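You operate a simulated robot arm through the tools that you are given. There is no shell and no other tool.

You are at the controls of a simulated robot arm. One attempt, no reset.

## Task
Make a long coffee in the white mug: about half coffee, then water to about its line.
Fine: coffee from the glass jug, water from the white jug; both go back to their spots. Set down upright: glass jug, white jug.

The check looks at the end state, three seconds after you hand in, the way a careful person would. Anything else that was tipped, shoved, dropped, spilled or broken makes it a failure.

## Robot
A 6-joint arm with a two-finger gripper, fixed in place. Base frame: the origin is on the floor under the middle of its stand, x ahead of it, y to its left, z up; the work surface is at about z = 740. Readings come in mm, degrees, newtons and seconds.
It reaches about 1637 mm from its shoulder. Its first joint turns from -166.0 to 166.0 degrees. Payload 3.43 kg.
The TCP is the grasp point between the finger pads, 20 mm short of the fingertips. In the tool frame z runs along the fingers and y along their closing line. The gripper opens to 190 mm; its body begins 248 mm behind the TCP.
Orientation is that of the tool frame in the base frame, as a unit quaternion [x, y, z, w]. With the fingers straight down and closing along the base's y, the tool's x points along the base's -x, its y along +y and its z along -z.

## Interface
- The arm moves only by the tool step_arm. Its argument "plan" is a list of rows, each a list of 6 numbers: the shift along the base's x, y, z in units of 200 mm (1.0 is 200 mm), then the turn, a rotation vector about the base's x, y, z in units of 120 degrees (1.0 is 120 degrees). In form: [[x, y, z, wx, wy, wz], ...]. A call has 1 to 20 rows; each row is the pose to reach, as a shift and turn from the pose commanded when the call began. "jaw" is the opening, from 0 (shut) to 1 (fully open), set as the call begins (left out, the last holds). A call with a number of a shift or a turn outside -1 to 1 is refused whole. Rows are played at 5 a second. More than 50 mm and 8.6 degrees between two rows, or a gripper value outside its range, and nothing of the call is played. A pose out of reach is approached as far as the arm can. The call stops where the force on the tool passes 40 N (or 10 N more than at its start, if that is more) or the arm is blocked; 0.2 s more then pass. The fingers move at their own pace (about 45 mm/s each) and stop on an object; they squeeze with about 33 N. The grip force told is the motor's: it shows also when the fingers shut on nothing. Time passes only in rows, and 0.2 s behind the last, so rows that repeat a pose let the fingers close. The reply holds the time, the measured pose of the TCP, the force on the tool along the base axes, the opening and the grip force, in the units named above and with some noise, with the torque about the TCP (base axes, N m) and any sound that the robot's microphone picked up, and new pictures: "pictures" is both (left out), scene, wrist or none.
- Cameras (640 x 400 px; columns grow to the right, rows downward): "scene" is fixed at [218.4, -501.4, 1491.3]; the picture's right is [-0.08, 1.00, 0.00], its down [0.61, 0.05, -0.79] and it looks along [-0.79, -0.06, -0.61] (base axes); focal length 214 px, centre (320, 200). "wrist" rides on the gripper at [70, -8, -288] in the tool frame; the picture's right is [0.12, 0.99, 0.00], its down [-0.96, 0.12, -0.25] and it looks along [-0.25, 0.03, 0.97] (tool axes); focal length 261 px, centre (320, 200). There is no depth. A picture from a camera that has moved, and an enlarged one, comes with that camera's place and axes in the base frame and with its lens.
- raise_lower(by): slides the trunk up (or, below 0, down) by that many mm; the arm rides with it, the base frame stays. It gives what a move gives, with no picture.
- enlarge(camera, box): a new picture of the part [left, top, right, bottom] of that camera's present view, enlarged. The clock stands still meanwhile.
- sign_off(): hands the job in; it is judged then, once.

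Places have to be worked out from the pictures, the camera data and where the tool is seen. Open the gripper and draw the arm clear of the work before you hand the job in, unless the task says otherwise.

The tools are called after ">>>" as a command line: name --pt "numbers of a row" for each row, then --argument value for the rest, lists and objects as JSON in quotes. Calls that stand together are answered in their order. step_arm: Moves the arm, as the interface text tells. Its arguments: {"type":"object","properties":{"plan":{"type":"array","items":{"type":"array","items":{"type":"number"}}},"jaw":{"type":"number"},"pictures":{"type":"string","enum":["both","scene","wrist","none"]}},"required":["plan"]} The other tools are called the same way: raise_lower (by) moves the trunk up or down; enlarge (camera, box) takes an enlarged picture of a part of a camera's view; sign_off () hands the job in.

At the start:

```text
t: 0.0
eef_pos: [531.5, 590.4, 1098.9]
ee_rot: [0.001, 1.0, -0.001, 0.001]
wrist_force: [-0.3, 0.6, 0.3]
moment: [0.02, 0.0, -0.01]
width: 190.1
grasp_force: 0.0
trunk travel left (down, up): [-175.0, 65.0]
```

scene: 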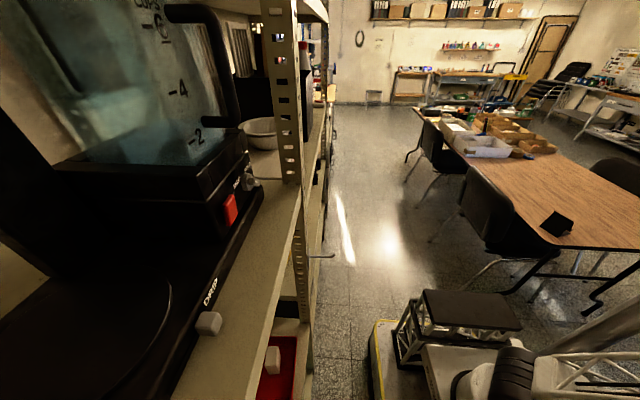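
wrist: 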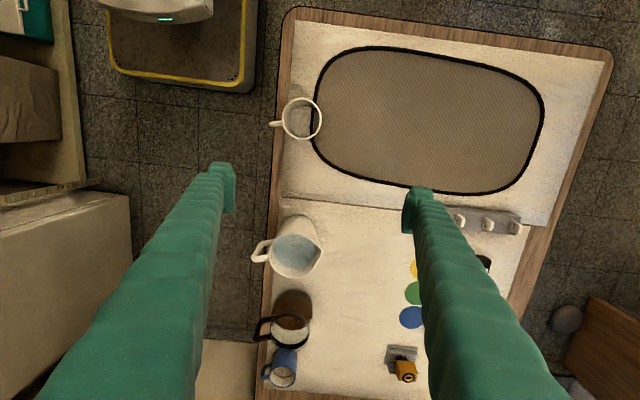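

The wrist view shows the table: white mug upper left, white jug with water, glass jug with a dark handle, and a blue mug. I'll enlarge the wrist view to see the details.

>>> enlarge --camera "wrist" --box '[240, 80, 360, 155]'

>>> enlarge --camera "wrist" --box '[230, 200, 390, 300]'

>>> enlarge --camera "wrist" --box '[230, 280, 420, 400]'

>>> enlarge --camera "wrist" --box '[360, 190, 560, 400]'

```text
5.33 times, centred on (300, 118) of wrist
camera zoom: at [461.9, 583.4, 1387.1], right [-0.12, 0.99, 0.0], down [0.96, 0.12, 0.25], along [0.25, 0.03, -0.97], focal length 1390 px, centre (427, 640)
```

zoom: 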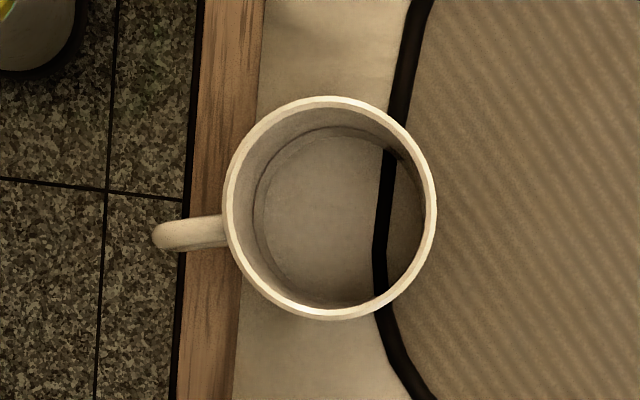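

```text
4.00 times, centred on (310, 250) of wrist
camera zoom: at [461.9, 583.4, 1387.1], right [-0.12, 0.99, 0.0], down [0.96, 0.12, 0.25], along [0.25, 0.03, -0.97], focal length 1043 px, centre (360, 0)
```

zoom: 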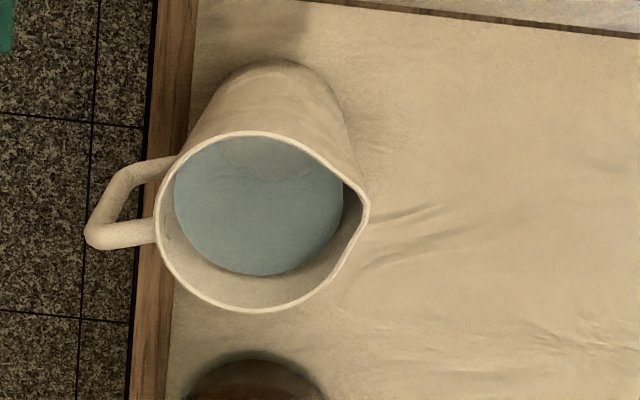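

```text
3.33 times, centred on (325, 340) of wrist
camera zoom: at [461.9, 583.4, 1387.1], right [-0.12, 0.99, 0.0], down [0.96, 0.12, 0.25], along [0.25, 0.03, -0.97], focal length 869 px, centre (303, -267)
```

zoom: 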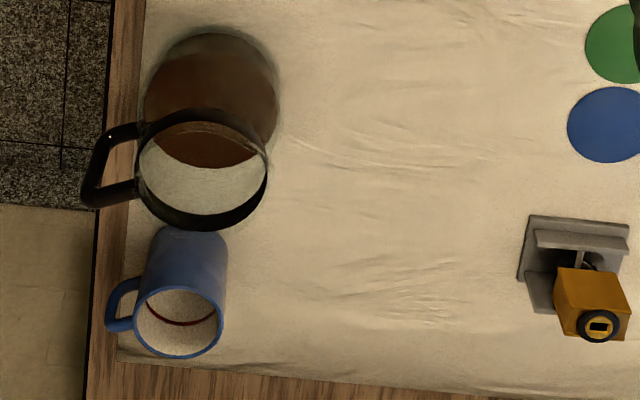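

```text
1.90 times, centred on (460, 295) of wrist
camera zoom: at [461.9, 583.4, 1387.1], right [-0.12, 0.99, 0.0], down [0.96, 0.12, 0.25], along [0.25, 0.03, -0.97], focal length 496 px, centre (53, 19)
```

zoom: 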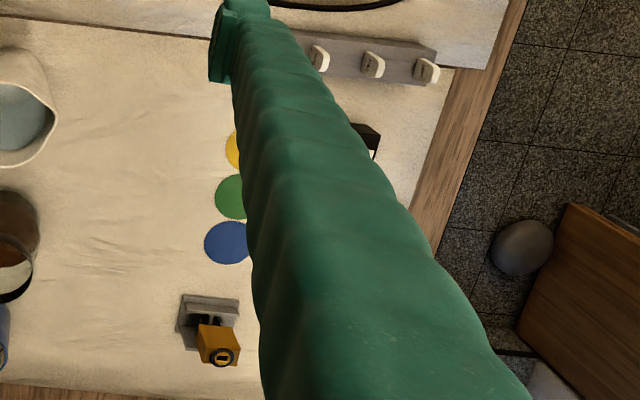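

The handles of both jugs and the mug point toward −y, over the table edge, and the spouts point toward +y. I'll turn the gripper −90° about z so the fingers close along x with the camera on the +y side. It stays high, clear of everything.

>>> step_arm --pt "0.03 0 0 0 0 -0.05" --pt "0.06 0 0 0 0 -0.1" --pt "0.1 0 0 0 0 -0.15" --pt "0.13 0 0 0 0 -0.2" --pt "0.16 0 0 0 0 -0.25" --pt "0.2 0 0 0 0 -0.3" --pt "0.23 0 0 0 0 -0.35" --pt "0.26 0 0 0 0 -0.4" --pt "0.3 0 0 0 0 -0.45" --pt "0.33 0 0 0 0 -0.5" --pt "0.36 0 0 0 0 -0.55" --pt "0.4 0 0 0 0 -0.6" --pt "0.43 0 0 0 0 -0.65" --pt "0.46 0 0 0 0 -0.7" --pt "0.5 0 0 0 0 -0.75" --pt "0.5 0 0 0 0 -0.75" --pictures "both"

```text
t: 3.4
eef_pos: [632.1, 591.8, 1097.4]
ee_rot: [0.707, 0.707, 0.0, 0.0]
wrist_force: [-0.3, 0.1, -0.1]
moment: [0.01, 0.02, 0.0]
width: 189.9
grasp_force: 0.1
trunk travel left (down, up): [-175.0, 65.0]
camera wrist: at [623.9, 662.2, 1386.8], right [0.99, 0.12, 0.0], down [0.11, -0.96, 0.25], along [0.03, -0.25, -0.97], focal length 261 px, centre (320, 200)
```

scene: 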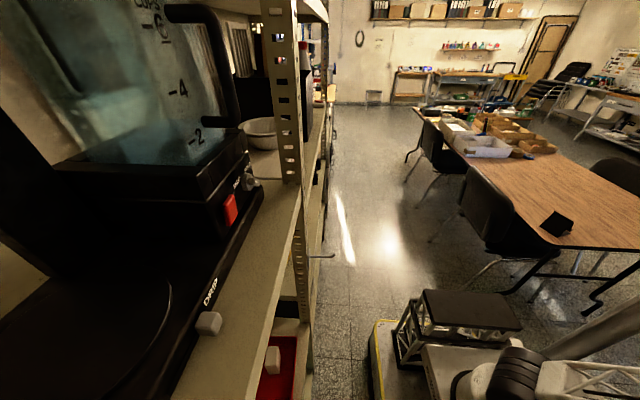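
wrist: 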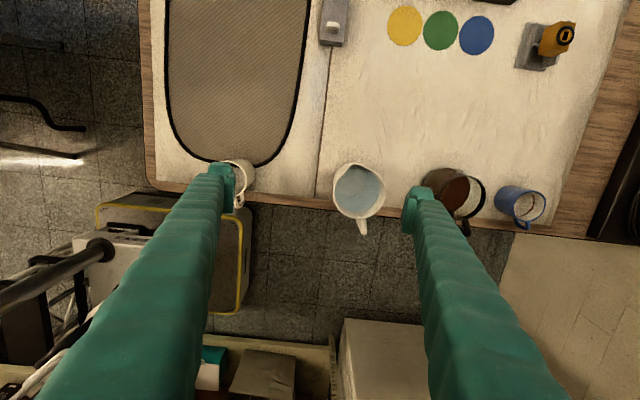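

The closing axis now runs along x. Next I tilt the fingers 45° toward +y while backing off in −y, to get an oblique view of the mug and jugs.

>>> step_arm --pt "0.02 -0.06 0 0.03 0 0" --pt "0.04 -0.12 0 0.06 0 0" --pt "0.06 -0.18 0 0.09 0 0" --pt "0.08 -0.24 0 0.12 0 0" --pt "0.1 -0.3 0 0.15 0 0" --pt "0.12 -0.36 0 0.18 0 0" --pt "0.14 -0.42 0 0.21 0 0" --pt "0.16 -0.48 0 0.24 0 0" --pt "0.18 -0.54 0 0.27 0 0" --pt "0.2 -0.6 0 0.3 0 0" --pt "0.22 -0.66 0 0.33 0 0" --pt "0.24 -0.72 0 0.36 0 0" --pt "0.24 -0.75 0 0.375 0 0" --pt "0.24 -0.75 0 0.375 0 0" --pictures "both"

```text
t: 6.4
eef_pos: [680.1, 440.9, 1099.6]
ee_rot: [0.653, 0.653, 0.27, -0.271]
wrist_force: [-0.2, -0.4, -0.6]
moment: [-0.02, -0.01, 0.01]
width: 190.0
grasp_force: 0.1
trunk travel left (down, up): [-175.0, 65.0]
camera wrist: at [672.6, 288.2, 1352.6], right [0.99, 0.08, 0.08], down [0.12, -0.85, -0.51], along [0.03, 0.51, -0.86], focal length 261 px, centre (320, 200)
```

scene: 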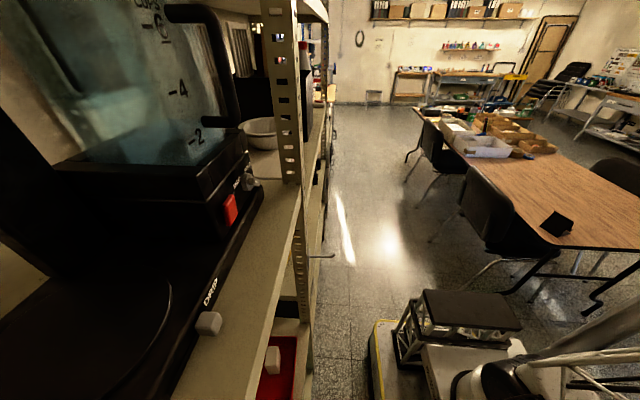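
wrist: 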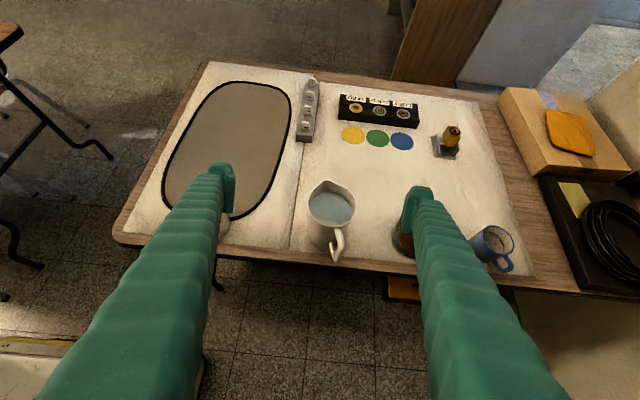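

The arm reached the tilted pose. I'll enlarge parts of this oblique view to measure the jugs and the surroundings.

>>> enlarge --camera "wrist" --box '[280, 160, 400, 280]'

>>> enlarge --camera "wrist" --box '[360, 200, 560, 325]'

>>> enlarge --camera "wrist" --box '[280, 60, 480, 180]'

```text
3.33 times, centred on (340, 220) of wrist
camera zoom: at [672.6, 288.2, 1352.6], right [0.99, 0.08, 0.08], down [0.12, -0.85, -0.51], along [0.03, 0.51, -0.86], focal length 869 px, centre (253, 133)
```

zoom: 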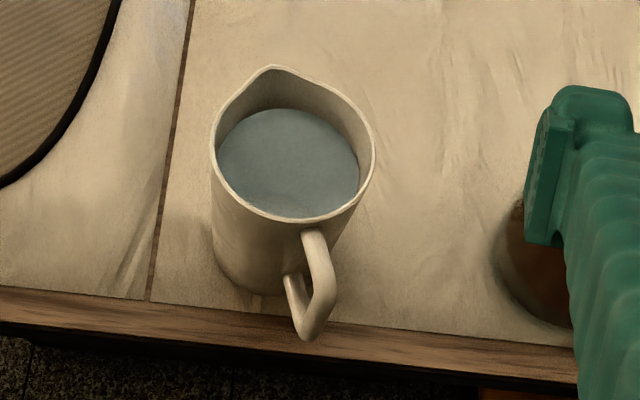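

```text
3.20 times, centred on (460, 262) of wrist
camera zoom: at [672.6, 288.2, 1352.6], right [0.99, 0.08, 0.08], down [0.12, -0.85, -0.51], along [0.03, 0.51, -0.86], focal length 834 px, centre (-128, 0)
```

zoom: 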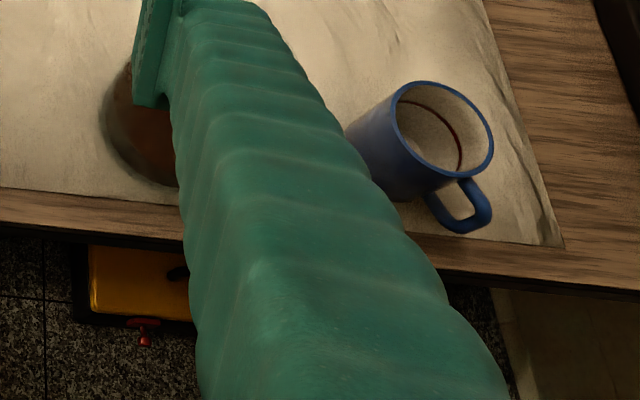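

```text
3.20 times, centred on (380, 120) of wrist
camera zoom: at [672.6, 288.2, 1352.6], right [0.99, 0.08, 0.08], down [0.12, -0.85, -0.51], along [0.03, 0.51, -0.86], focal length 834 px, centre (128, 456)
```

zoom: 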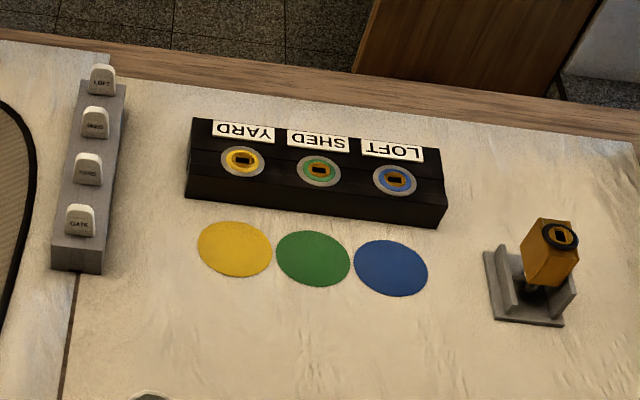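

The white jug's rim centre triangulates to about (714, 560, 885) with a diameter of about 102 mm. Next I slide along +x to get an unobstructed view of the glass jug and the blue mug.

>>> step_arm --pt "0.15 0 0 0 0 0" --pt "0.3 0 0 0 0 0" --pt "0.45 0 0 0 0 0" --pt "0.6 0 0 0 0 0" --pt "0.75 0 0 0 0 0" --pt "0.9 0 0 0 0 0" --pt "1.0 0 0 0 0 0" --pt "1.0 0 0 0 0 0" --pictures "wrist"

```text
t: 8.2
eef_pos: [879.5, 442.0, 1097.8]
ee_rot: [0.654, 0.653, 0.271, -0.27]
wrist_force: [0.6, -0.4, 0.0]
moment: [0.02, 0.01, 0.0]
width: 190.1
grasp_force: 0.0
trunk travel left (down, up): [-175.0, 65.0]
camera wrist: at [871.7, 289.4, 1352.3], right [0.99, 0.08, 0.08], down [0.12, -0.86, -0.51], along [0.03, 0.51, -0.86], focal length 261 px, centre (320, 200)
```

wrist: 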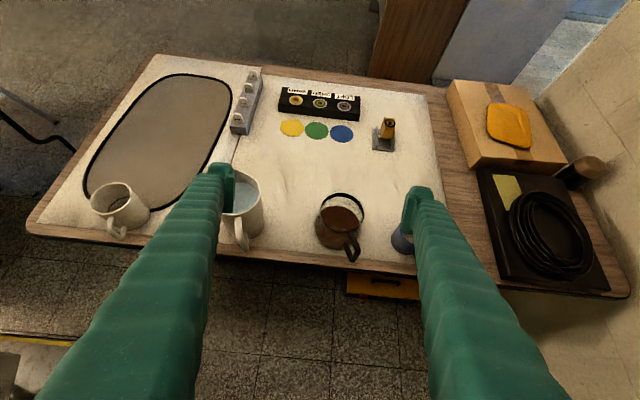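

Now the glass jug is visible between the fingers and the mug is at left. I'll enlarge both.

>>> enlarge --camera "wrist" --box '[290, 170, 410, 280]'

>>> enlarge --camera "wrist" --box '[70, 160, 170, 250]'

```text
3.64 times, centred on (350, 225) of wrist
camera zoom: at [871.7, 289.4, 1352.3], right [0.99, 0.08, 0.08], down [0.12, -0.86, -0.51], along [0.03, 0.51, -0.86], focal length 948 px, centre (211, 109)
```

zoom: 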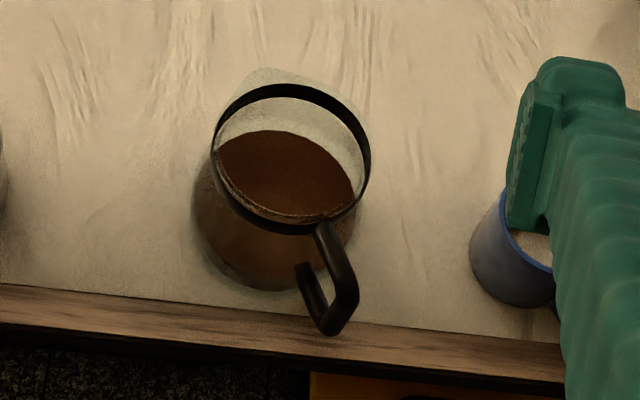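

```text
4.44 times, centred on (120, 205) of wrist
camera zoom: at [871.7, 289.4, 1352.3], right [0.99, 0.08, 0.08], down [0.12, -0.86, -0.51], along [0.03, 0.51, -0.86], focal length 1158 px, centre (1209, 178)
```

zoom: 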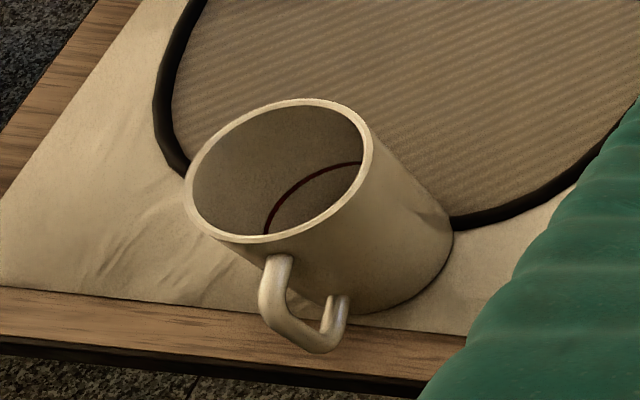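

The white mug has a dark red fill line on its inner wall, with the rim centre near (441, 543, 836). I'll move over to the mug for a closer look inside, to judge the line's height.

>>> step_arm --pt "-0.2 0 0 0 0 0" --pt "-0.4 0 0 0 0 0" --pt "-0.6 0 0 0 0 0" --pt "-0.8 0 0 0 0 0" --pt "-1.0 0 0 0 0 0" --pictures "none"

>>> step_arm --pt "-0.2 0.05 -0.1 0 0 0" --pt "-0.4 0.1 -0.2 0 0 0" --pt "-0.6 0.15 -0.35 0 0 0" --pt "-0.8 0.2 -0.5 0 0 0" --pt "-1.0 0.25 -0.65 0 0 0" --pt "-1.0 0.3 -0.75 0 0 0" --pt "-1.0 0.3 -0.75 0 0 0" --pictures "wrist"

```text
t: 9.4
eef_pos: [678.8, 440.9, 1096.7]
ee_rot: [0.654, 0.652, 0.271, -0.271]
wrist_force: [0.1, 0.9, -0.5]
moment: [0.08, 0.14, 0.17]
width: 189.8
grasp_force: 0.0
trunk travel left (down, up): [-175.0, 65.0]
```

```text
refused: row 3 steps farther than a row can; nothing moved
```

That step was slightly too large, so I'll repeat it with smaller increments.

>>> step_arm --pt "-0.15 0.05 -0.1 0 0 0" --pt "-0.3 0.1 -0.2 0 0 0" --pt "-0.45 0.15 -0.3 0 0 0" --pt "-0.6 0.2 -0.4 0 0 0" --pt "-0.75 0.25 -0.5 0 0 0" --pt "-0.9 0.3 -0.6 0 0 0" --pt "-1.0 0.3 -0.7 0 0 0" --pt "-1.0 0.3 -0.75 0 0 0" --pt "-1.0 0.3 -0.75 0 0 0" --pictures "wrist"

```text
t: 11.4
eef_pos: [477.6, 501.5, 949.4]
ee_rot: [0.654, 0.653, 0.27, -0.27]
wrist_force: [-0.2, -0.9, -0.8]
moment: [0.02, -0.02, 0.02]
width: 190.0
grasp_force: 0.0
trunk travel left (down, up): [-175.0, 65.0]
camera wrist: at [470.0, 347.8, 1203.7], right [0.99, 0.08, 0.08], down [0.12, -0.86, -0.51], along [0.03, 0.51, -0.86], focal length 261 px, centre (320, 200)
```

wrist: 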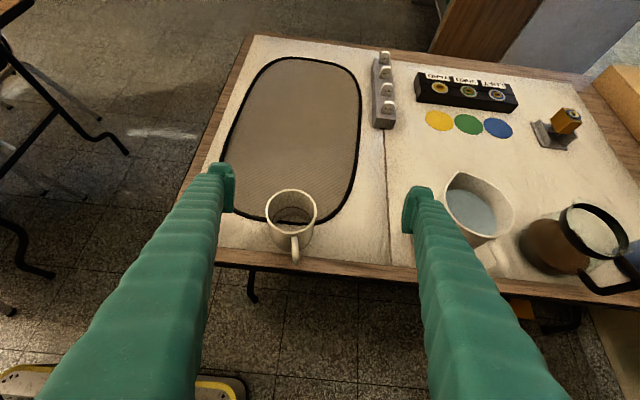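

>>> enlarge --camera "wrist" --box '[255, 180, 335, 270]'

>>> enlarge --camera "wrist" --box '[500, 180, 640, 320]'

```text
4.44 times, centred on (295, 225) of wrist
camera zoom: at [470.0, 347.8, 1203.7], right [0.99, 0.08, 0.08], down [0.12, -0.86, -0.51], along [0.03, 0.51, -0.86], focal length 1158 px, centre (431, 89)
```

zoom: 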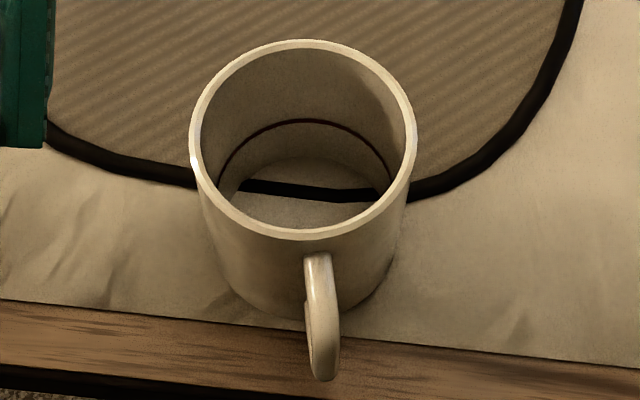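

```text
2.86 times, centred on (570, 250) of wrist
camera zoom: at [470.0, 347.8, 1203.7], right [0.99, 0.08, 0.08], down [0.12, -0.86, -0.51], along [0.03, 0.51, -0.86], focal length 745 px, centre (-394, 57)
```

zoom: 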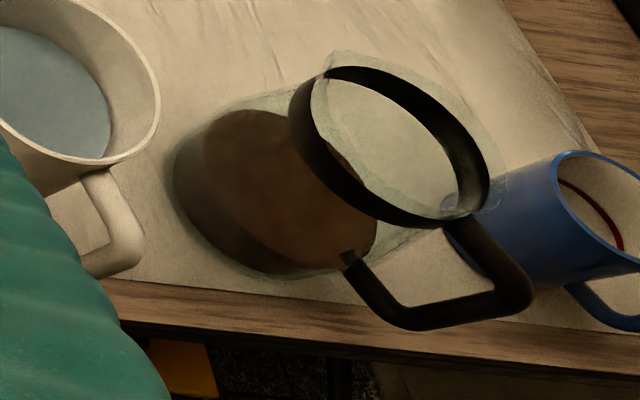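

I'd like a tighter look at the mug floor, because the mat edge seems visible inside it, and at where the line sits.

>>> enlarge --camera "wrist" --box '[275, 186, 320, 238]'

```text
7.69 times, centred on (298, 212) of wrist
camera zoom: at [470.0, 347.8, 1203.7], right [0.99, 0.08, 0.08], down [0.12, -0.86, -0.51], along [0.03, 0.51, -0.86], focal length 2005 px, centre (493, 108)
```

zoom: 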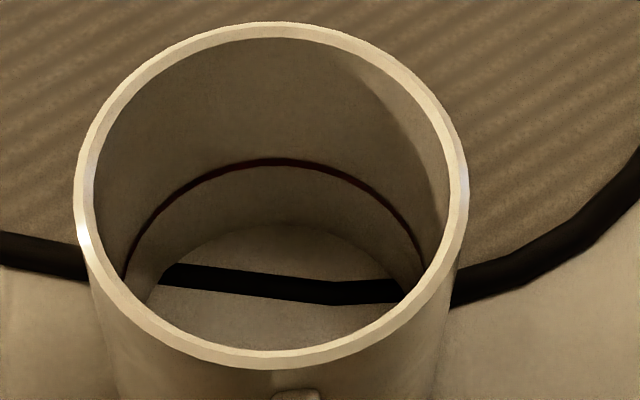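

The line is about 33 mm above the mug floor (depth about 90 mm), so about 145 ml to the line. The coffee should therefore be about 16 mm deep and the water should bring it up to the line. I'll retreat and move back toward the glass jug at about (942, 568) to view it from a low side angle.

>>> step_arm --pt "0 -0.1 0.15 0 0 0" --pt "0.1 -0.2 0.3 0 0 0" --pt "0.3 -0.25 0.4 0 0 0" --pt "0.5 -0.3 0.45 0 0 0" --pt "0.7 -0.35 0.45 0 0 0" --pt "0.9 -0.4 0.45 0 0 0" --pt "1.0 -0.45 0.45 0 0 0" --pictures "none"

>>> step_arm --pt "0.2 0 0 0 0 0" --pt "0.4 0 0 0 0 0" --pt "0.6 0 0 0 0 0" --pt "0.8 0 0 0 0 0" --pt "1.0 0 0 0 0 0" --pictures "none"

>>> step_arm --pt "0.05 -0.05 -0.1 0.03 0 0" --pt "0.1 -0.1 -0.2 0.06 0 0" --pt "0.15 -0.15 -0.3 0.09 0 0" --pt "0.2 -0.2 -0.4 0.12 0 0" --pt "0.25 -0.25 -0.45 0.15 0 0" --pt "0.32 -0.25 -0.5 0.18 0 0" --pt "0.32 -0.25 -0.55 0.21 0 0" --pt "0.32 -0.25 -0.6 0.23 0 0" --pt "0.32 -0.25 -0.6 0.23 0 0" --pictures "wrist"

```text
t: 13.0
eef_pos: [680.4, 408.9, 1038.1]
ee_rot: [0.653, 0.653, 0.271, -0.27]
wrist_force: [-0.6, -0.6, 0.4]
moment: [-0.08, -0.09, -0.11]
width: 190.2
grasp_force: 0.0
trunk travel left (down, up): [-175.0, 65.0]
```

```text
t: 14.2
eef_pos: [878.4, 412.0, 1038.5]
ee_rot: [0.653, 0.654, 0.271, -0.27]
wrist_force: [-0.1, 0.1, 0.5]
moment: [-0.1, -0.1, -0.1]
width: 190.1
grasp_force: 0.0
trunk travel left (down, up): [-175.0, 65.0]
```

```text
t: 16.2
eef_pos: [943.0, 359.8, 919.7]
ee_rot: [0.57, 0.57, 0.419, -0.419]
wrist_force: [-1.4, 0.5, -0.5]
moment: [-0.03, 0.0, 0.01]
width: 190.0
grasp_force: 0.0
trunk travel left (down, up): [-175.0, 65.0]
camera wrist: at [935.5, 107.3, 1072.8], right [0.99, 0.04, 0.11], down [0.12, -0.52, -0.84], along [0.03, 0.85, -0.52], focal length 261 px, centre (320, 200)
```

wrist: 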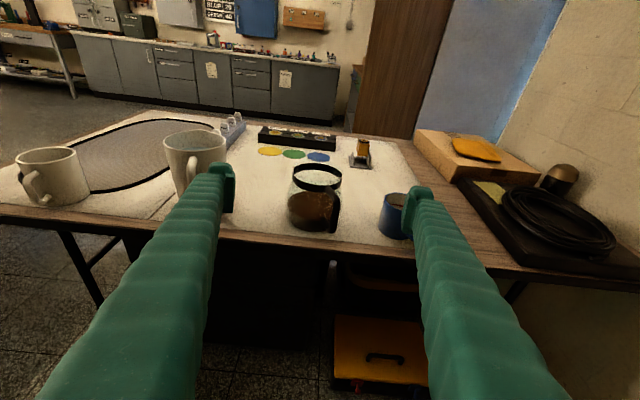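

>>> enlarge --camera "wrist" --box '[265, 145, 385, 245]'

>>> enlarge --camera "wrist" --box '[140, 115, 260, 215]'

```text
4.00 times, centred on (325, 195) of wrist
camera zoom: at [935.5, 107.3, 1072.8], right [0.99, 0.04, 0.11], down [0.12, -0.52, -0.84], along [0.03, 0.85, -0.52], focal length 1043 px, centre (300, 220)
```

zoom: 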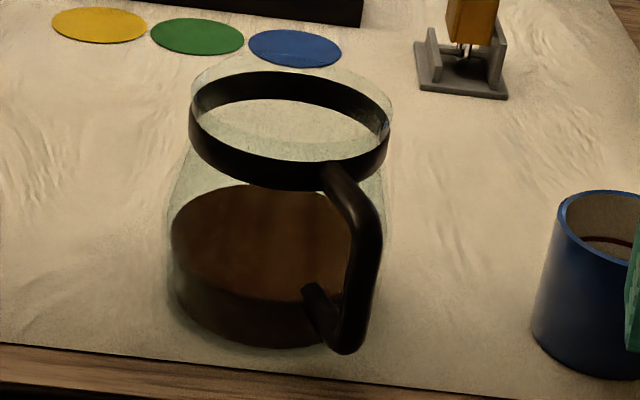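

```text
4.00 times, centred on (200, 165) of wrist
camera zoom: at [935.5, 107.3, 1072.8], right [0.99, 0.04, 0.11], down [0.12, -0.52, -0.84], along [0.03, 0.85, -0.52], focal length 1043 px, centre (800, 340)
```

zoom: 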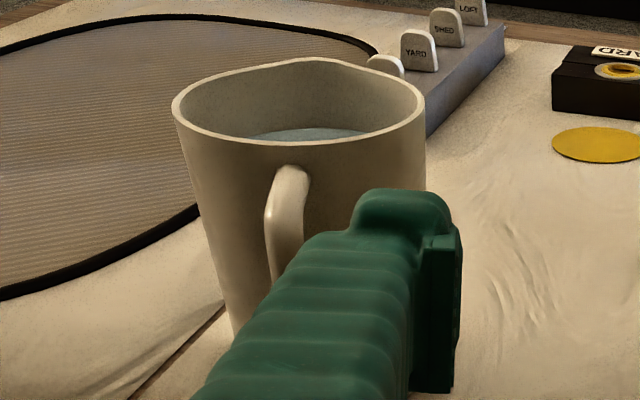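

The glass jug is clear now: rim at z≈843, belly diameter about 118 mm at z 750–785, coffee surface near z≈774. Its handle and spout plane is turned about 25° from y. I'll set the gripper back to 45° and turn it 25° about z, then move to a pre-grasp point on the jug axis.

>>> step_arm --pt "0 0.05 0.05 -0.04 0 0" --pt "0 0.1 0.1 -0.08 0 0" --pt "0 0.1 0.15 -0.12 0 0" --pt "0 0.1 0.2 -0.16 0 0" --pt "0 0.1 0.2 -0.2 0 0" --pt "0 0.1 0.2 -0.23 0 0" --pictures "none"

>>> step_arm --pt "0.05 0.05 -0.03 0 0 0.04" --pt "0.1 0.1 -0.06 0 0 0.08" --pt "0.15 0.15 -0.1 0 0 0.12" --pt "0.2 0.2 -0.15 0 0 0.16" --pt "0.25 0.25 -0.2 0 0 0.19" --pt "0.3 0.3 -0.2 0 0 0.2083" --pt "0.3 0.3 -0.2 0 0 0.2083" --pictures "wrist"

```text
t: 17.6
eef_pos: [943.7, 380.1, 959.2]
ee_rot: [0.653, 0.654, 0.27, -0.271]
wrist_force: [0.2, -0.6, -0.3]
moment: [0.05, 0.0, 0.0]
width: 189.8
grasp_force: 0.2
trunk travel left (down, up): [-175.0, 65.0]
```

```text
t: 19.2
eef_pos: [1002.8, 440.4, 917.3]
ee_rot: [0.496, 0.779, 0.205, -0.323]
wrist_force: [-0.5, -0.5, 0.0]
moment: [0.01, 0.05, -0.02]
width: 190.0
grasp_force: 0.1
trunk travel left (down, up): [-175.0, 65.0]
camera wrist: at [1061.5, 298.8, 1172.2], right [0.86, 0.5, 0.08], down [0.47, -0.73, -0.51], along [-0.19, 0.48, -0.86], focal length 261 px, centre (320, 200)
```

wrist: 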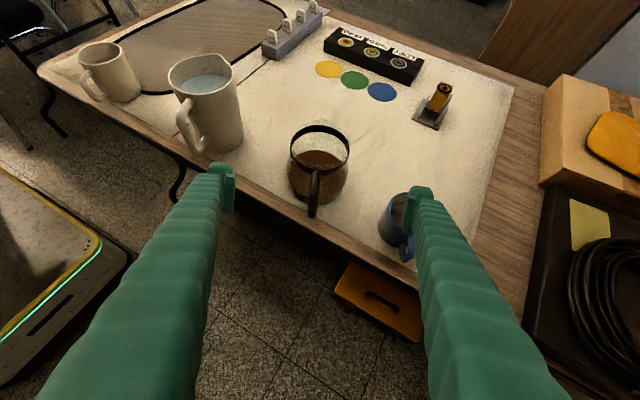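

>>> enlarge --camera "wrist" --box '[260, 110, 380, 230]'

```text
3.33 times, centred on (320, 170) of wrist
camera zoom: at [1061.5, 298.8, 1172.2], right [0.86, 0.5, 0.08], down [0.47, -0.73, -0.51], along [-0.19, 0.48, -0.86], focal length 869 px, centre (320, 300)
```

zoom: 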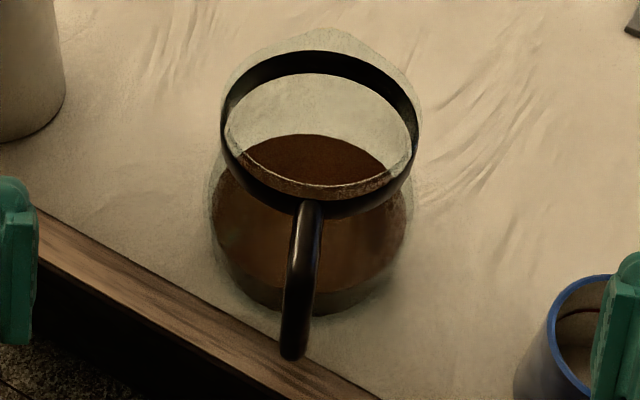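

The spout is at about 20° and the handle at about 25°, with the jug axis at about (940, 567). I'll trim the azimuth to 22° and advance along the finger direction, straddling the handle, down to z≈778.

>>> step_arm --pt "-0.08 0.12 -0.13 0 0 -0.01" --pt "-0.155 0.24 -0.27 0 0 -0.025" --pt "-0.155 0.24 -0.27 0 0 -0.025" --pictures "wrist"

```text
t: 20.0
eef_pos: [971.4, 487.2, 865.5]
ee_rot: [0.517, 0.766, 0.214, -0.316]
wrist_force: [1.1, 0.1, 0.5]
moment: [-0.02, -0.02, -0.02]
width: 190.0
grasp_force: 0.1
trunk travel left (down, up): [-175.0, 65.0]
camera wrist: at [1021.3, 342.2, 1120.1], right [0.89, 0.45, 0.08], down [0.43, -0.75, -0.51], along [-0.16, 0.49, -0.86], focal length 261 px, centre (320, 200)
```

wrist: 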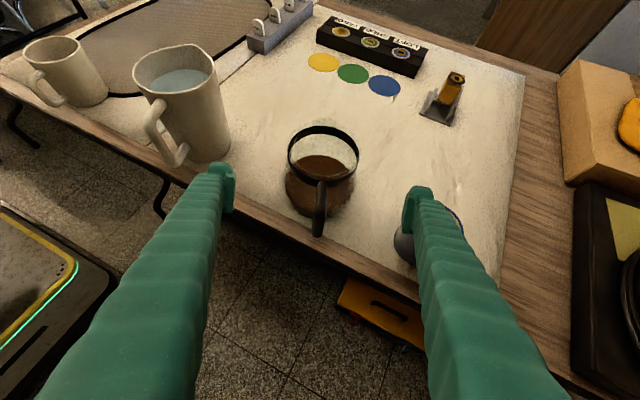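

The jug is centred between the fingers. Now I advance straight to the grasp point without closing.

>>> step_arm --pt "-0.02 0.05 -0.055 0 0 0" --pt "-0.04 0.1 -0.11 0 0 0" --pt "-0.06 0.15 -0.165 0 0 0" --pt "-0.08 0.2 -0.22 0 0 0" --pt "-0.1 0.25 -0.275 0 0 0" --pt "-0.12 0.3 -0.33 0 0 0" --pt "-0.14 0.35 -0.385 0 0 0" --pt "-0.157 0.399 -0.4375 0 0 0" --pt "-0.157 0.399 -0.4375 0 0 0" --pictures "wrist"

```text
t: 22.0
eef_pos: [941.9, 568.9, 776.5]
ee_rot: [0.517, 0.766, 0.214, -0.317]
wrist_force: [0.6, -0.2, -0.9]
moment: [0.0, 0.01, -0.03]
width: 189.9
grasp_force: 0.1
trunk travel left (down, up): [-175.0, 65.0]
camera wrist: at [991.7, 423.8, 1031.0], right [0.89, 0.45, 0.08], down [0.43, -0.75, -0.51], along [-0.16, 0.48, -0.86], focal length 261 px, centre (320, 200)
```

wrist: 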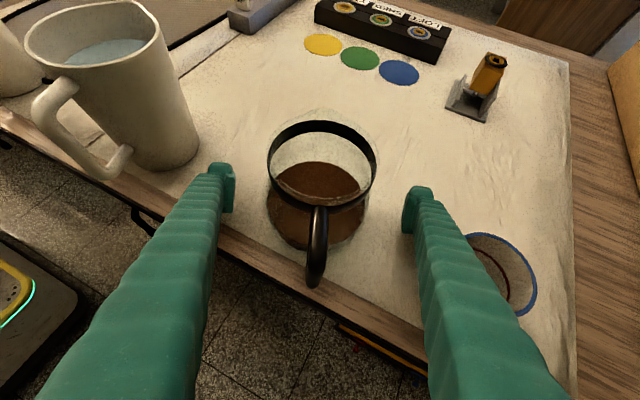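

The jug is centred between the pads (belly spans u 267–367, pads at 235 and 403). Now I close the fingers on the belly and hold still.

>>> step_arm --pt "0 0 0 0 0 0" --pt "0 0 0 0 0 0" --pt "0 0 0 0 0 0" --pt "0 0 0 0 0 0" --pt "0 0 0 0 0 0" --pt "0 0 0 0 0 0" --pt "0 0 0 0 0 0" --pt "0 0 0 0 0 0" --pt "0 0 0 0 0 0" --jaw 0.4 --pictures "wrist"

```text
t: 24.0
eef_pos: [940.7, 568.2, 776.8]
ee_rot: [0.516, 0.766, 0.214, -0.317]
wrist_force: [-1.5, -0.4, 2.2]
moment: [-0.03, -0.04, 0.0]
width: 111.2
grasp_force: 32.7
trunk travel left (down, up): [-175.0, 65.0]
camera wrist: at [991.7, 423.7, 1031.3], right [0.89, 0.45, 0.08], down [0.43, -0.75, -0.51], along [-0.16, 0.48, -0.86], focal length 261 px, centre (320, 200)
```

wrist: 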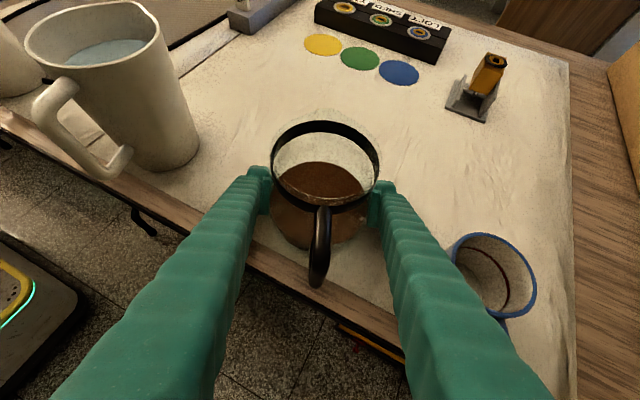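

The grip closed at 111 mm with 32.7 N. I lift 40 mm slowly and check that the jug comes along.

>>> step_arm --pt "0 0 0.02 0 0 0" --pt "0 0 0.05 0 0 0" --pt "0 0 0.1 0 0 0" --pt "0 0 0.15 0 0 0" --pt "0 0 0.2 0 0 0" --pt "0 0 0.2 0 0 0" --pt "0 0 0.2 0 0 0" --pictures "wrist"

```text
t: 25.6
eef_pos: [942.7, 568.8, 816.2]
ee_rot: [0.517, 0.766, 0.214, -0.317]
wrist_force: [0.6, -0.3, -6.3]
moment: [0.08, 0.06, -0.03]
width: 111.3
grasp_force: 32.6
trunk travel left (down, up): [-175.0, 65.0]
camera wrist: at [992.4, 423.7, 1070.8], right [0.89, 0.45, 0.08], down [0.43, -0.75, -0.51], along [-0.16, 0.48, -0.86], focal length 261 px, centre (320, 200)
```

wrist: 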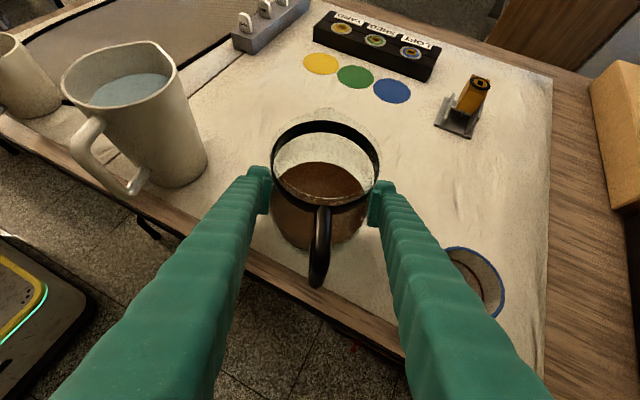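

The jug is lifted securely and weighs about 6.3 N in total. I'll lift it higher and shift toward −y so it travels clear of the white jug.

>>> step_arm --pt "0 0 0.05 0 0 0" --pt "0 0 0.12 0 0 0" --pt "0 0 0.2 0 0 0" --pt "0 0 0.3 0 0 0" --pt "0 -0.03 0.4 0 0 0" --pt "0 -0.08 0.5 0 0 0" --pt "0 -0.15 0.6 0 0 0" --pt "0 -0.23 0.67 0 0 0" --pt "0 -0.32 0.7 0 0 0" --pt "0 -0.42 0.7 0 0 0" --pt "0 -0.5 0.7 0 0 0" --pt "0 -0.56 0.7 0 0 0" --pt "0 -0.6 0.7 0 0 0" --pictures "wrist"

```text
t: 28.4
eef_pos: [942.1, 449.9, 955.2]
ee_rot: [0.516, 0.766, 0.213, -0.317]
wrist_force: [0.4, 0.0, -5.7]
moment: [0.08, 0.02, 0.03]
width: 111.3
grasp_force: 33.1
trunk travel left (down, up): [-175.0, 65.0]
camera wrist: at [992.3, 304.3, 1210.7], right [0.89, 0.45, 0.08], down [0.43, -0.75, -0.51], along [-0.16, 0.48, -0.86], focal length 261 px, centre (320, 200)
```

wrist: 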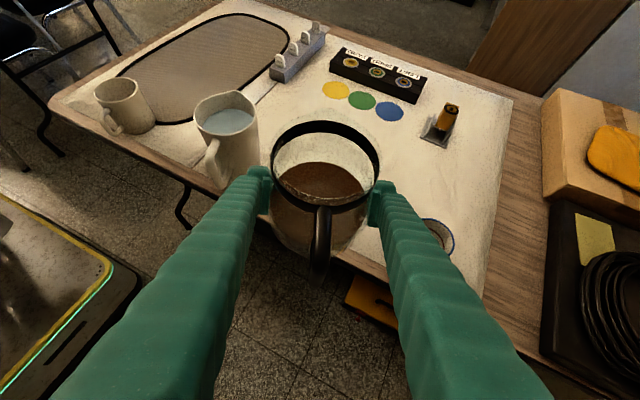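

The jug is held level and is high enough to clear the others. I move it along −x toward the mug.

>>> step_arm --pt "-0.04 0 0 0 0 0" --pt "-0.12 0 0 0 0 0" --pt "-0.24 0 0 0 0 0" --pt "-0.38 0 0 0 0 0" --pt "-0.53 0 0 0 0 0" --pt "-0.68 0 0 0 0 0" --pt "-0.84 0 0 0 0 0" --pt "-1.0 0 0 0 0 0" --pictures "none"

>>> step_arm --pt "-0.15 0 0 0 0 0" --pt "-0.3 0 0 0 0 0" --pt "-0.45 0 0 0 0 0" --pt "-0.6 0 0 0 0 0" --pt "-0.74 0 0 0 0 0" --pt "-0.86 0 0 0 0 0" --pt "-0.95 0 0 0 0 0" --pt "-1.0 0 0 0 0 0" --pt "-1.0 0 0 0 0 0" --pictures "both"

```text
t: 30.2
eef_pos: [741.9, 448.8, 954.7]
ee_rot: [0.517, 0.766, 0.213, -0.318]
wrist_force: [1.2, 0.6, -8.1]
moment: [0.19, 0.2, 0.07]
width: 111.3
grasp_force: 33.4
trunk travel left (down, up): [-175.0, 65.0]
```

```text
t: 32.2
eef_pos: [541.9, 449.0, 954.5]
ee_rot: [0.517, 0.766, 0.214, -0.317]
wrist_force: [-0.8, 0.7, -5.9]
moment: [0.08, 0.04, 0.02]
width: 111.2
grasp_force: 32.7
trunk travel left (down, up): [-175.0, 65.0]
camera wrist: at [591.8, 303.3, 1209.8], right [0.89, 0.45, 0.08], down [0.43, -0.75, -0.51], along [-0.16, 0.48, -0.86], focal length 261 px, centre (320, 200)
```

scene: 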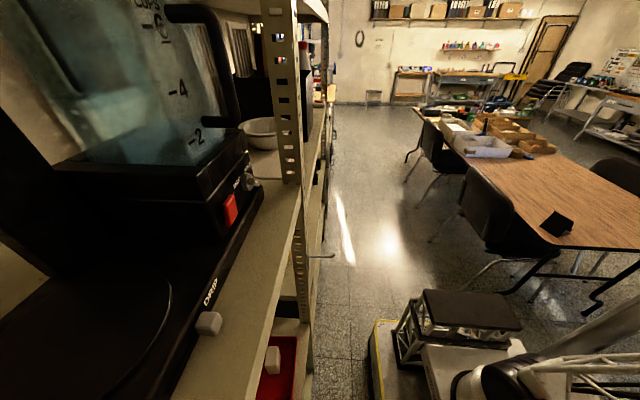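
wrist: 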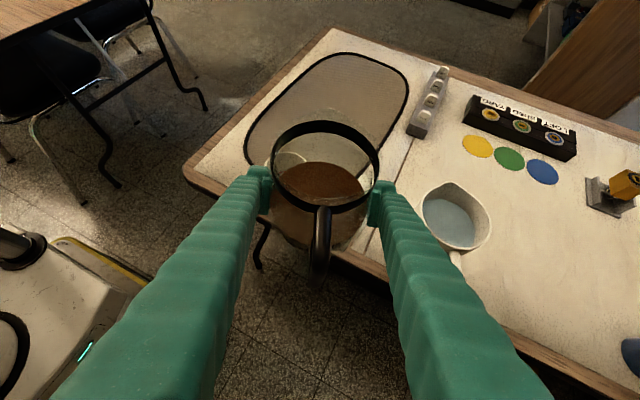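

The jug is now beside the mug. I'll bring the TCP to about (481, 445, 955), so the lip will come over the mug once tilted, and pre-tilt 40° about the closing axis. That's below the expected pour angle.

>>> step_arm --pt "-0.08 -0.005 0 0 0 0" --pt "-0.18 -0.01 0 0 0 0" --pt "-0.26 -0.015 0 0 0 0" --pt "-0.305 -0.02 0 0 0 0" --pt "-0.305 -0.02 0 -0.0309 -0.0125 0" --pt "-0.305 -0.02 0 -0.0618 -0.025 0" --pt "-0.305 -0.02 0 -0.0927 -0.0375 0" --pt "-0.305 -0.02 0 -0.1236 -0.05 0" --pt "-0.305 -0.02 0 -0.1545 -0.0625 0" --pt "-0.305 -0.02 0 -0.1854 -0.075 0" --pt "-0.305 -0.02 0 -0.2163 -0.0875 0" --pt "-0.305 -0.02 0 -0.2472 -0.1 0" --pt "-0.305 -0.02 0 -0.2781 -0.1125 0" --pt "-0.305 -0.02 0 -0.309 -0.125 0" --pt "-0.305 -0.02 0 -0.309 -0.125 0" --pictures "wrist"

```text
t: 35.4
eef_pos: [487.6, 433.4, 944.7]
ee_rot: [0.569, 0.821, 0.014, -0.039]
wrist_force: [0.1, -0.4, -7.3]
moment: [0.05, -0.02, 0.05]
width: 111.2
grasp_force: 33.2
trunk travel left (down, up): [-175.0, 65.0]
camera wrist: at [470.4, 477.9, 1238.4], right [0.89, 0.46, -0.01], down [0.46, -0.87, 0.17], along [0.07, -0.15, -0.99], focal length 261 px, centre (320, 200)
```

wrist: 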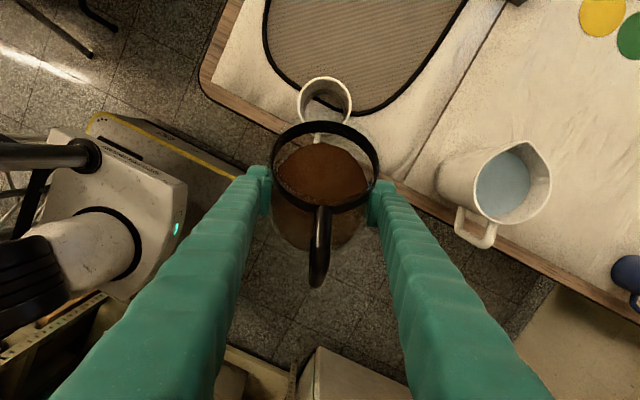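

The measured pose is about 15 mm off the commanded one, so I'll hold a moment to see whether it settles or the arm is limited here.

>>> step_arm --pt "0 0 0 0 0 0" --pt "0 0 0 0 0 0" --pt "0 0 0 0 0 0" --pictures "wrist"

>>> enlarge --camera "wrist" --box '[260, 60, 390, 290]'

```text
t: 36.2
eef_pos: [480.0, 445.2, 958.9]
ee_rot: [0.558, 0.828, 0.025, -0.037]
wrist_force: [0.2, 0.1, -6.5]
moment: [0.03, 0.0, 0.0]
width: 111.0
grasp_force: 32.9
trunk travel left (down, up): [-175.0, 65.0]
camera wrist: at [455.4, 484.1, 1252.3], right [0.88, 0.48, 0.01], down [0.47, -0.87, 0.16], along [0.09, -0.14, -0.99], focal length 261 px, centre (320, 200)
```

wrist: 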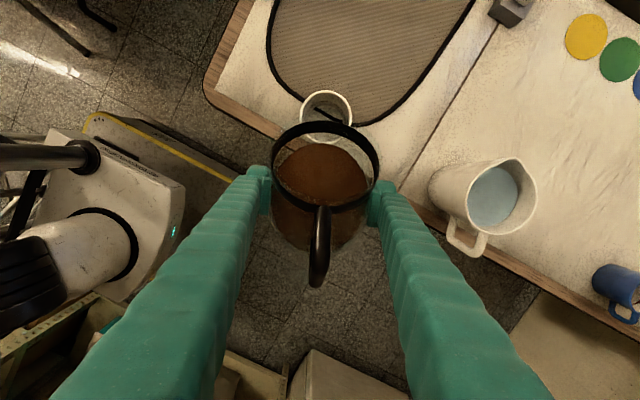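

```text
1.74 times, centred on (325, 175) of wrist
camera zoom: at [455.4, 484.1, 1252.3], right [0.88, 0.48, 0.01], down [0.47, -0.87, 0.16], along [0.09, -0.14, -0.99], focal length 453 px, centre (311, 244)
```

zoom: 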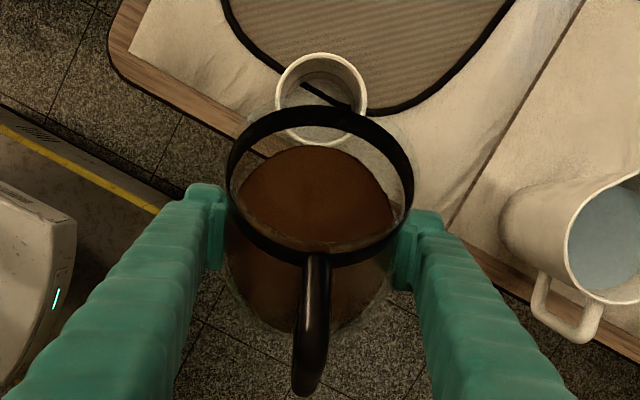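

It was only lag; it's now at (480, 445, 959) as planned, with the mug straight ahead of the spout. I lower 40 mm and tilt to about 52° in small steps, watching for flow.

>>> step_arm --pt "0 0 -0.05 -0.0155 -0.0063 0" --pt "0 0 -0.1 -0.031 -0.0125 0" --pt "0 0 -0.15 -0.0464 -0.0188 0" --pt "0 0 -0.2 -0.0618 -0.025 0" --pt "0 0 -0.2 -0.0773 -0.0313 0" --pt "0 0 -0.2 -0.0927 -0.0375 0" --pt "0 0 -0.2 -0.0927 -0.0375 0" --pt "0 0 -0.2 -0.0927 -0.0375 0" --pictures "wrist"

>>> enlarge --camera "wrist" --box '[260, 60, 390, 290]'

```text
t: 38.0
eef_pos: [481.0, 444.5, 917.0]
ee_rot: [0.558, 0.828, -0.035, 0.051]
wrist_force: [-0.6, 0.5, -6.7]
moment: [-0.01, 0.01, 0.01]
width: 111.1
grasp_force: 33.3
trunk travel left (down, up): [-175.0, 65.0]
camera wrist: at [434.1, 539.8, 1194.5], right [0.88, 0.48, -0.01], down [0.45, -0.81, 0.36], along [0.16, -0.32, -0.93], focal length 261 px, centre (320, 200)
```

wrist: 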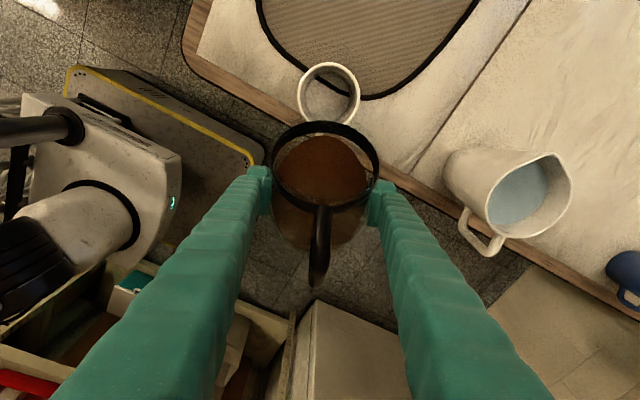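

```text
1.74 times, centred on (325, 175) of wrist
camera zoom: at [434.1, 539.8, 1194.5], right [0.88, 0.48, -0.01], down [0.45, -0.81, 0.36], along [0.16, -0.32, -0.93], focal length 453 px, centre (311, 244)
```

zoom: 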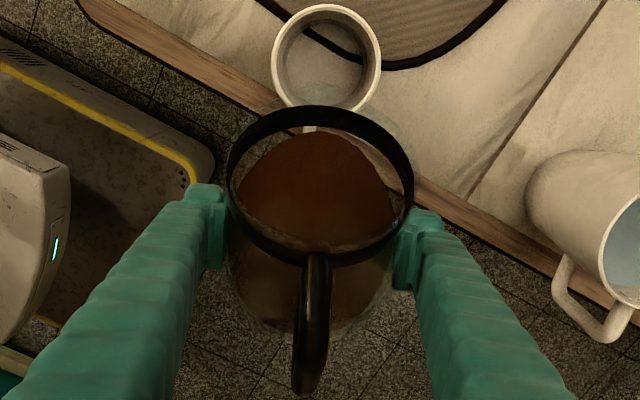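

>>> enlarge --camera "wrist" --box '[285, 50, 375, 160]'

```text
3.64 times, centred on (330, 105) of wrist
camera zoom: at [434.1, 539.8, 1194.5], right [0.88, 0.48, -0.01], down [0.45, -0.81, 0.36], along [0.16, -0.32, -0.93], focal length 948 px, centre (284, 546)
```

zoom: 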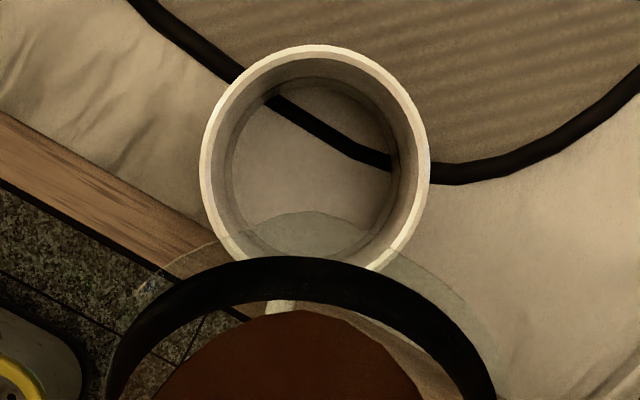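

The glass spout tip is visible over the mug interior, about 9 mm short of its centre, which is good. Coffee is near the neck but not flowing, so I tilt 4° more and hold.

>>> step_arm --pt "0 0 0 -0.0155 -0.0063 0" --pt "0 0 0 -0.0309 -0.0125 0" --pt "0 0 0 -0.0309 -0.0125 0" --pt "0 0 0 -0.0309 -0.0125 0" --pictures "wrist"

>>> enlarge --camera "wrist" --box '[285, 40, 375, 150]'

```text
t: 39.0
eef_pos: [480.5, 445.7, 917.4]
ee_rot: [0.556, 0.825, -0.054, 0.08]
wrist_force: [0.3, -0.7, -6.6]
moment: [0.04, 0.02, 0.0]
width: 110.9
grasp_force: 32.9
trunk travel left (down, up): [-175.0, 65.0]
camera wrist: at [426.8, 557.7, 1187.1], right [0.88, 0.48, -0.02], down [0.44, -0.79, 0.43], along [0.19, -0.38, -0.9], focal length 261 px, centre (320, 200)
```

wrist: 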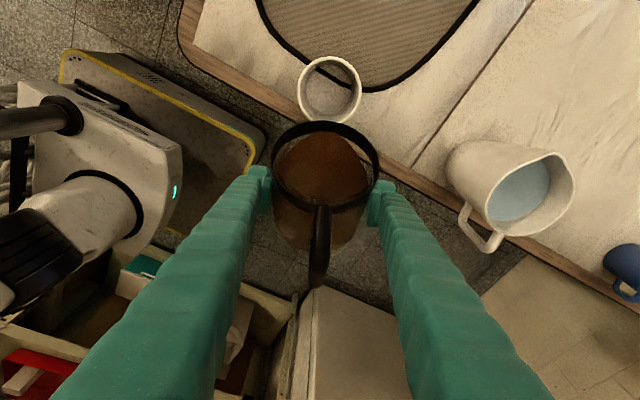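

```text
3.64 times, centred on (330, 95) of wrist
camera zoom: at [426.8, 557.7, 1187.1], right [0.88, 0.48, -0.02], down [0.44, -0.79, 0.43], along [0.19, -0.38, -0.9], focal length 948 px, centre (284, 582)
```

zoom: 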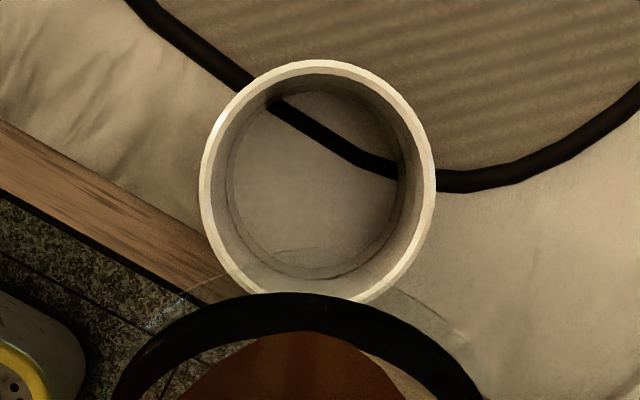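

No flow yet at about 56°, and the coffee's leading edge is at the collar. I tilt 3° more and hold.

>>> step_arm --pt "0 0 0 -0.0116 -0.0047 0" --pt "0 0 0 -0.0232 -0.0094 0" --pt "0 0 0 -0.0232 -0.0094 0" --pt "0 0 0 -0.0232 -0.0094 0" --pictures "wrist"

>>> enlarge --camera "wrist" --box '[285, 40, 375, 150]'

```text
t: 40.0
eef_pos: [480.8, 445.4, 918.0]
ee_rot: [0.555, 0.823, -0.068, 0.103]
wrist_force: [0.3, -0.7, -5.8]
moment: [0.0, -0.03, -0.02]
width: 111.2
grasp_force: 32.9
trunk travel left (down, up): [-175.0, 65.0]
camera wrist: at [421.4, 570.5, 1180.4], right [0.88, 0.48, -0.03], down [0.43, -0.77, 0.47], along [0.21, -0.43, -0.88], focal length 261 px, centre (320, 200)
```

wrist: 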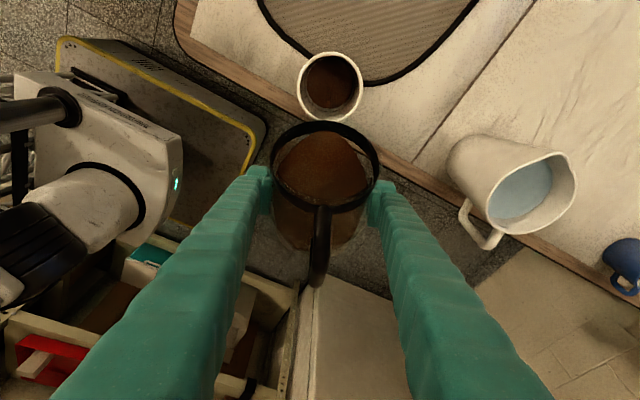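

```text
3.64 times, centred on (330, 95) of wrist
camera zoom: at [421.4, 570.5, 1180.4], right [0.88, 0.48, -0.03], down [0.43, -0.77, 0.47], along [0.21, -0.43, -0.88], focal length 948 px, centre (284, 582)
```

zoom: 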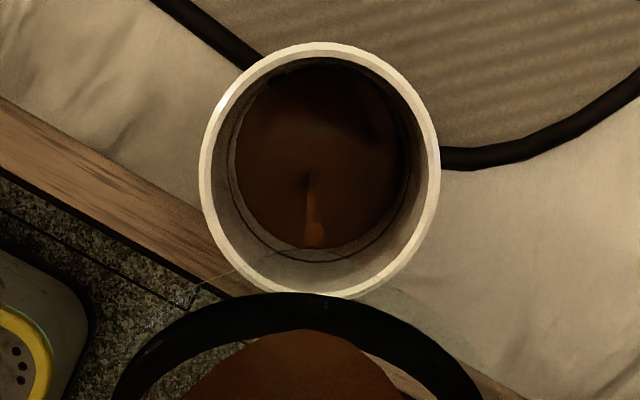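

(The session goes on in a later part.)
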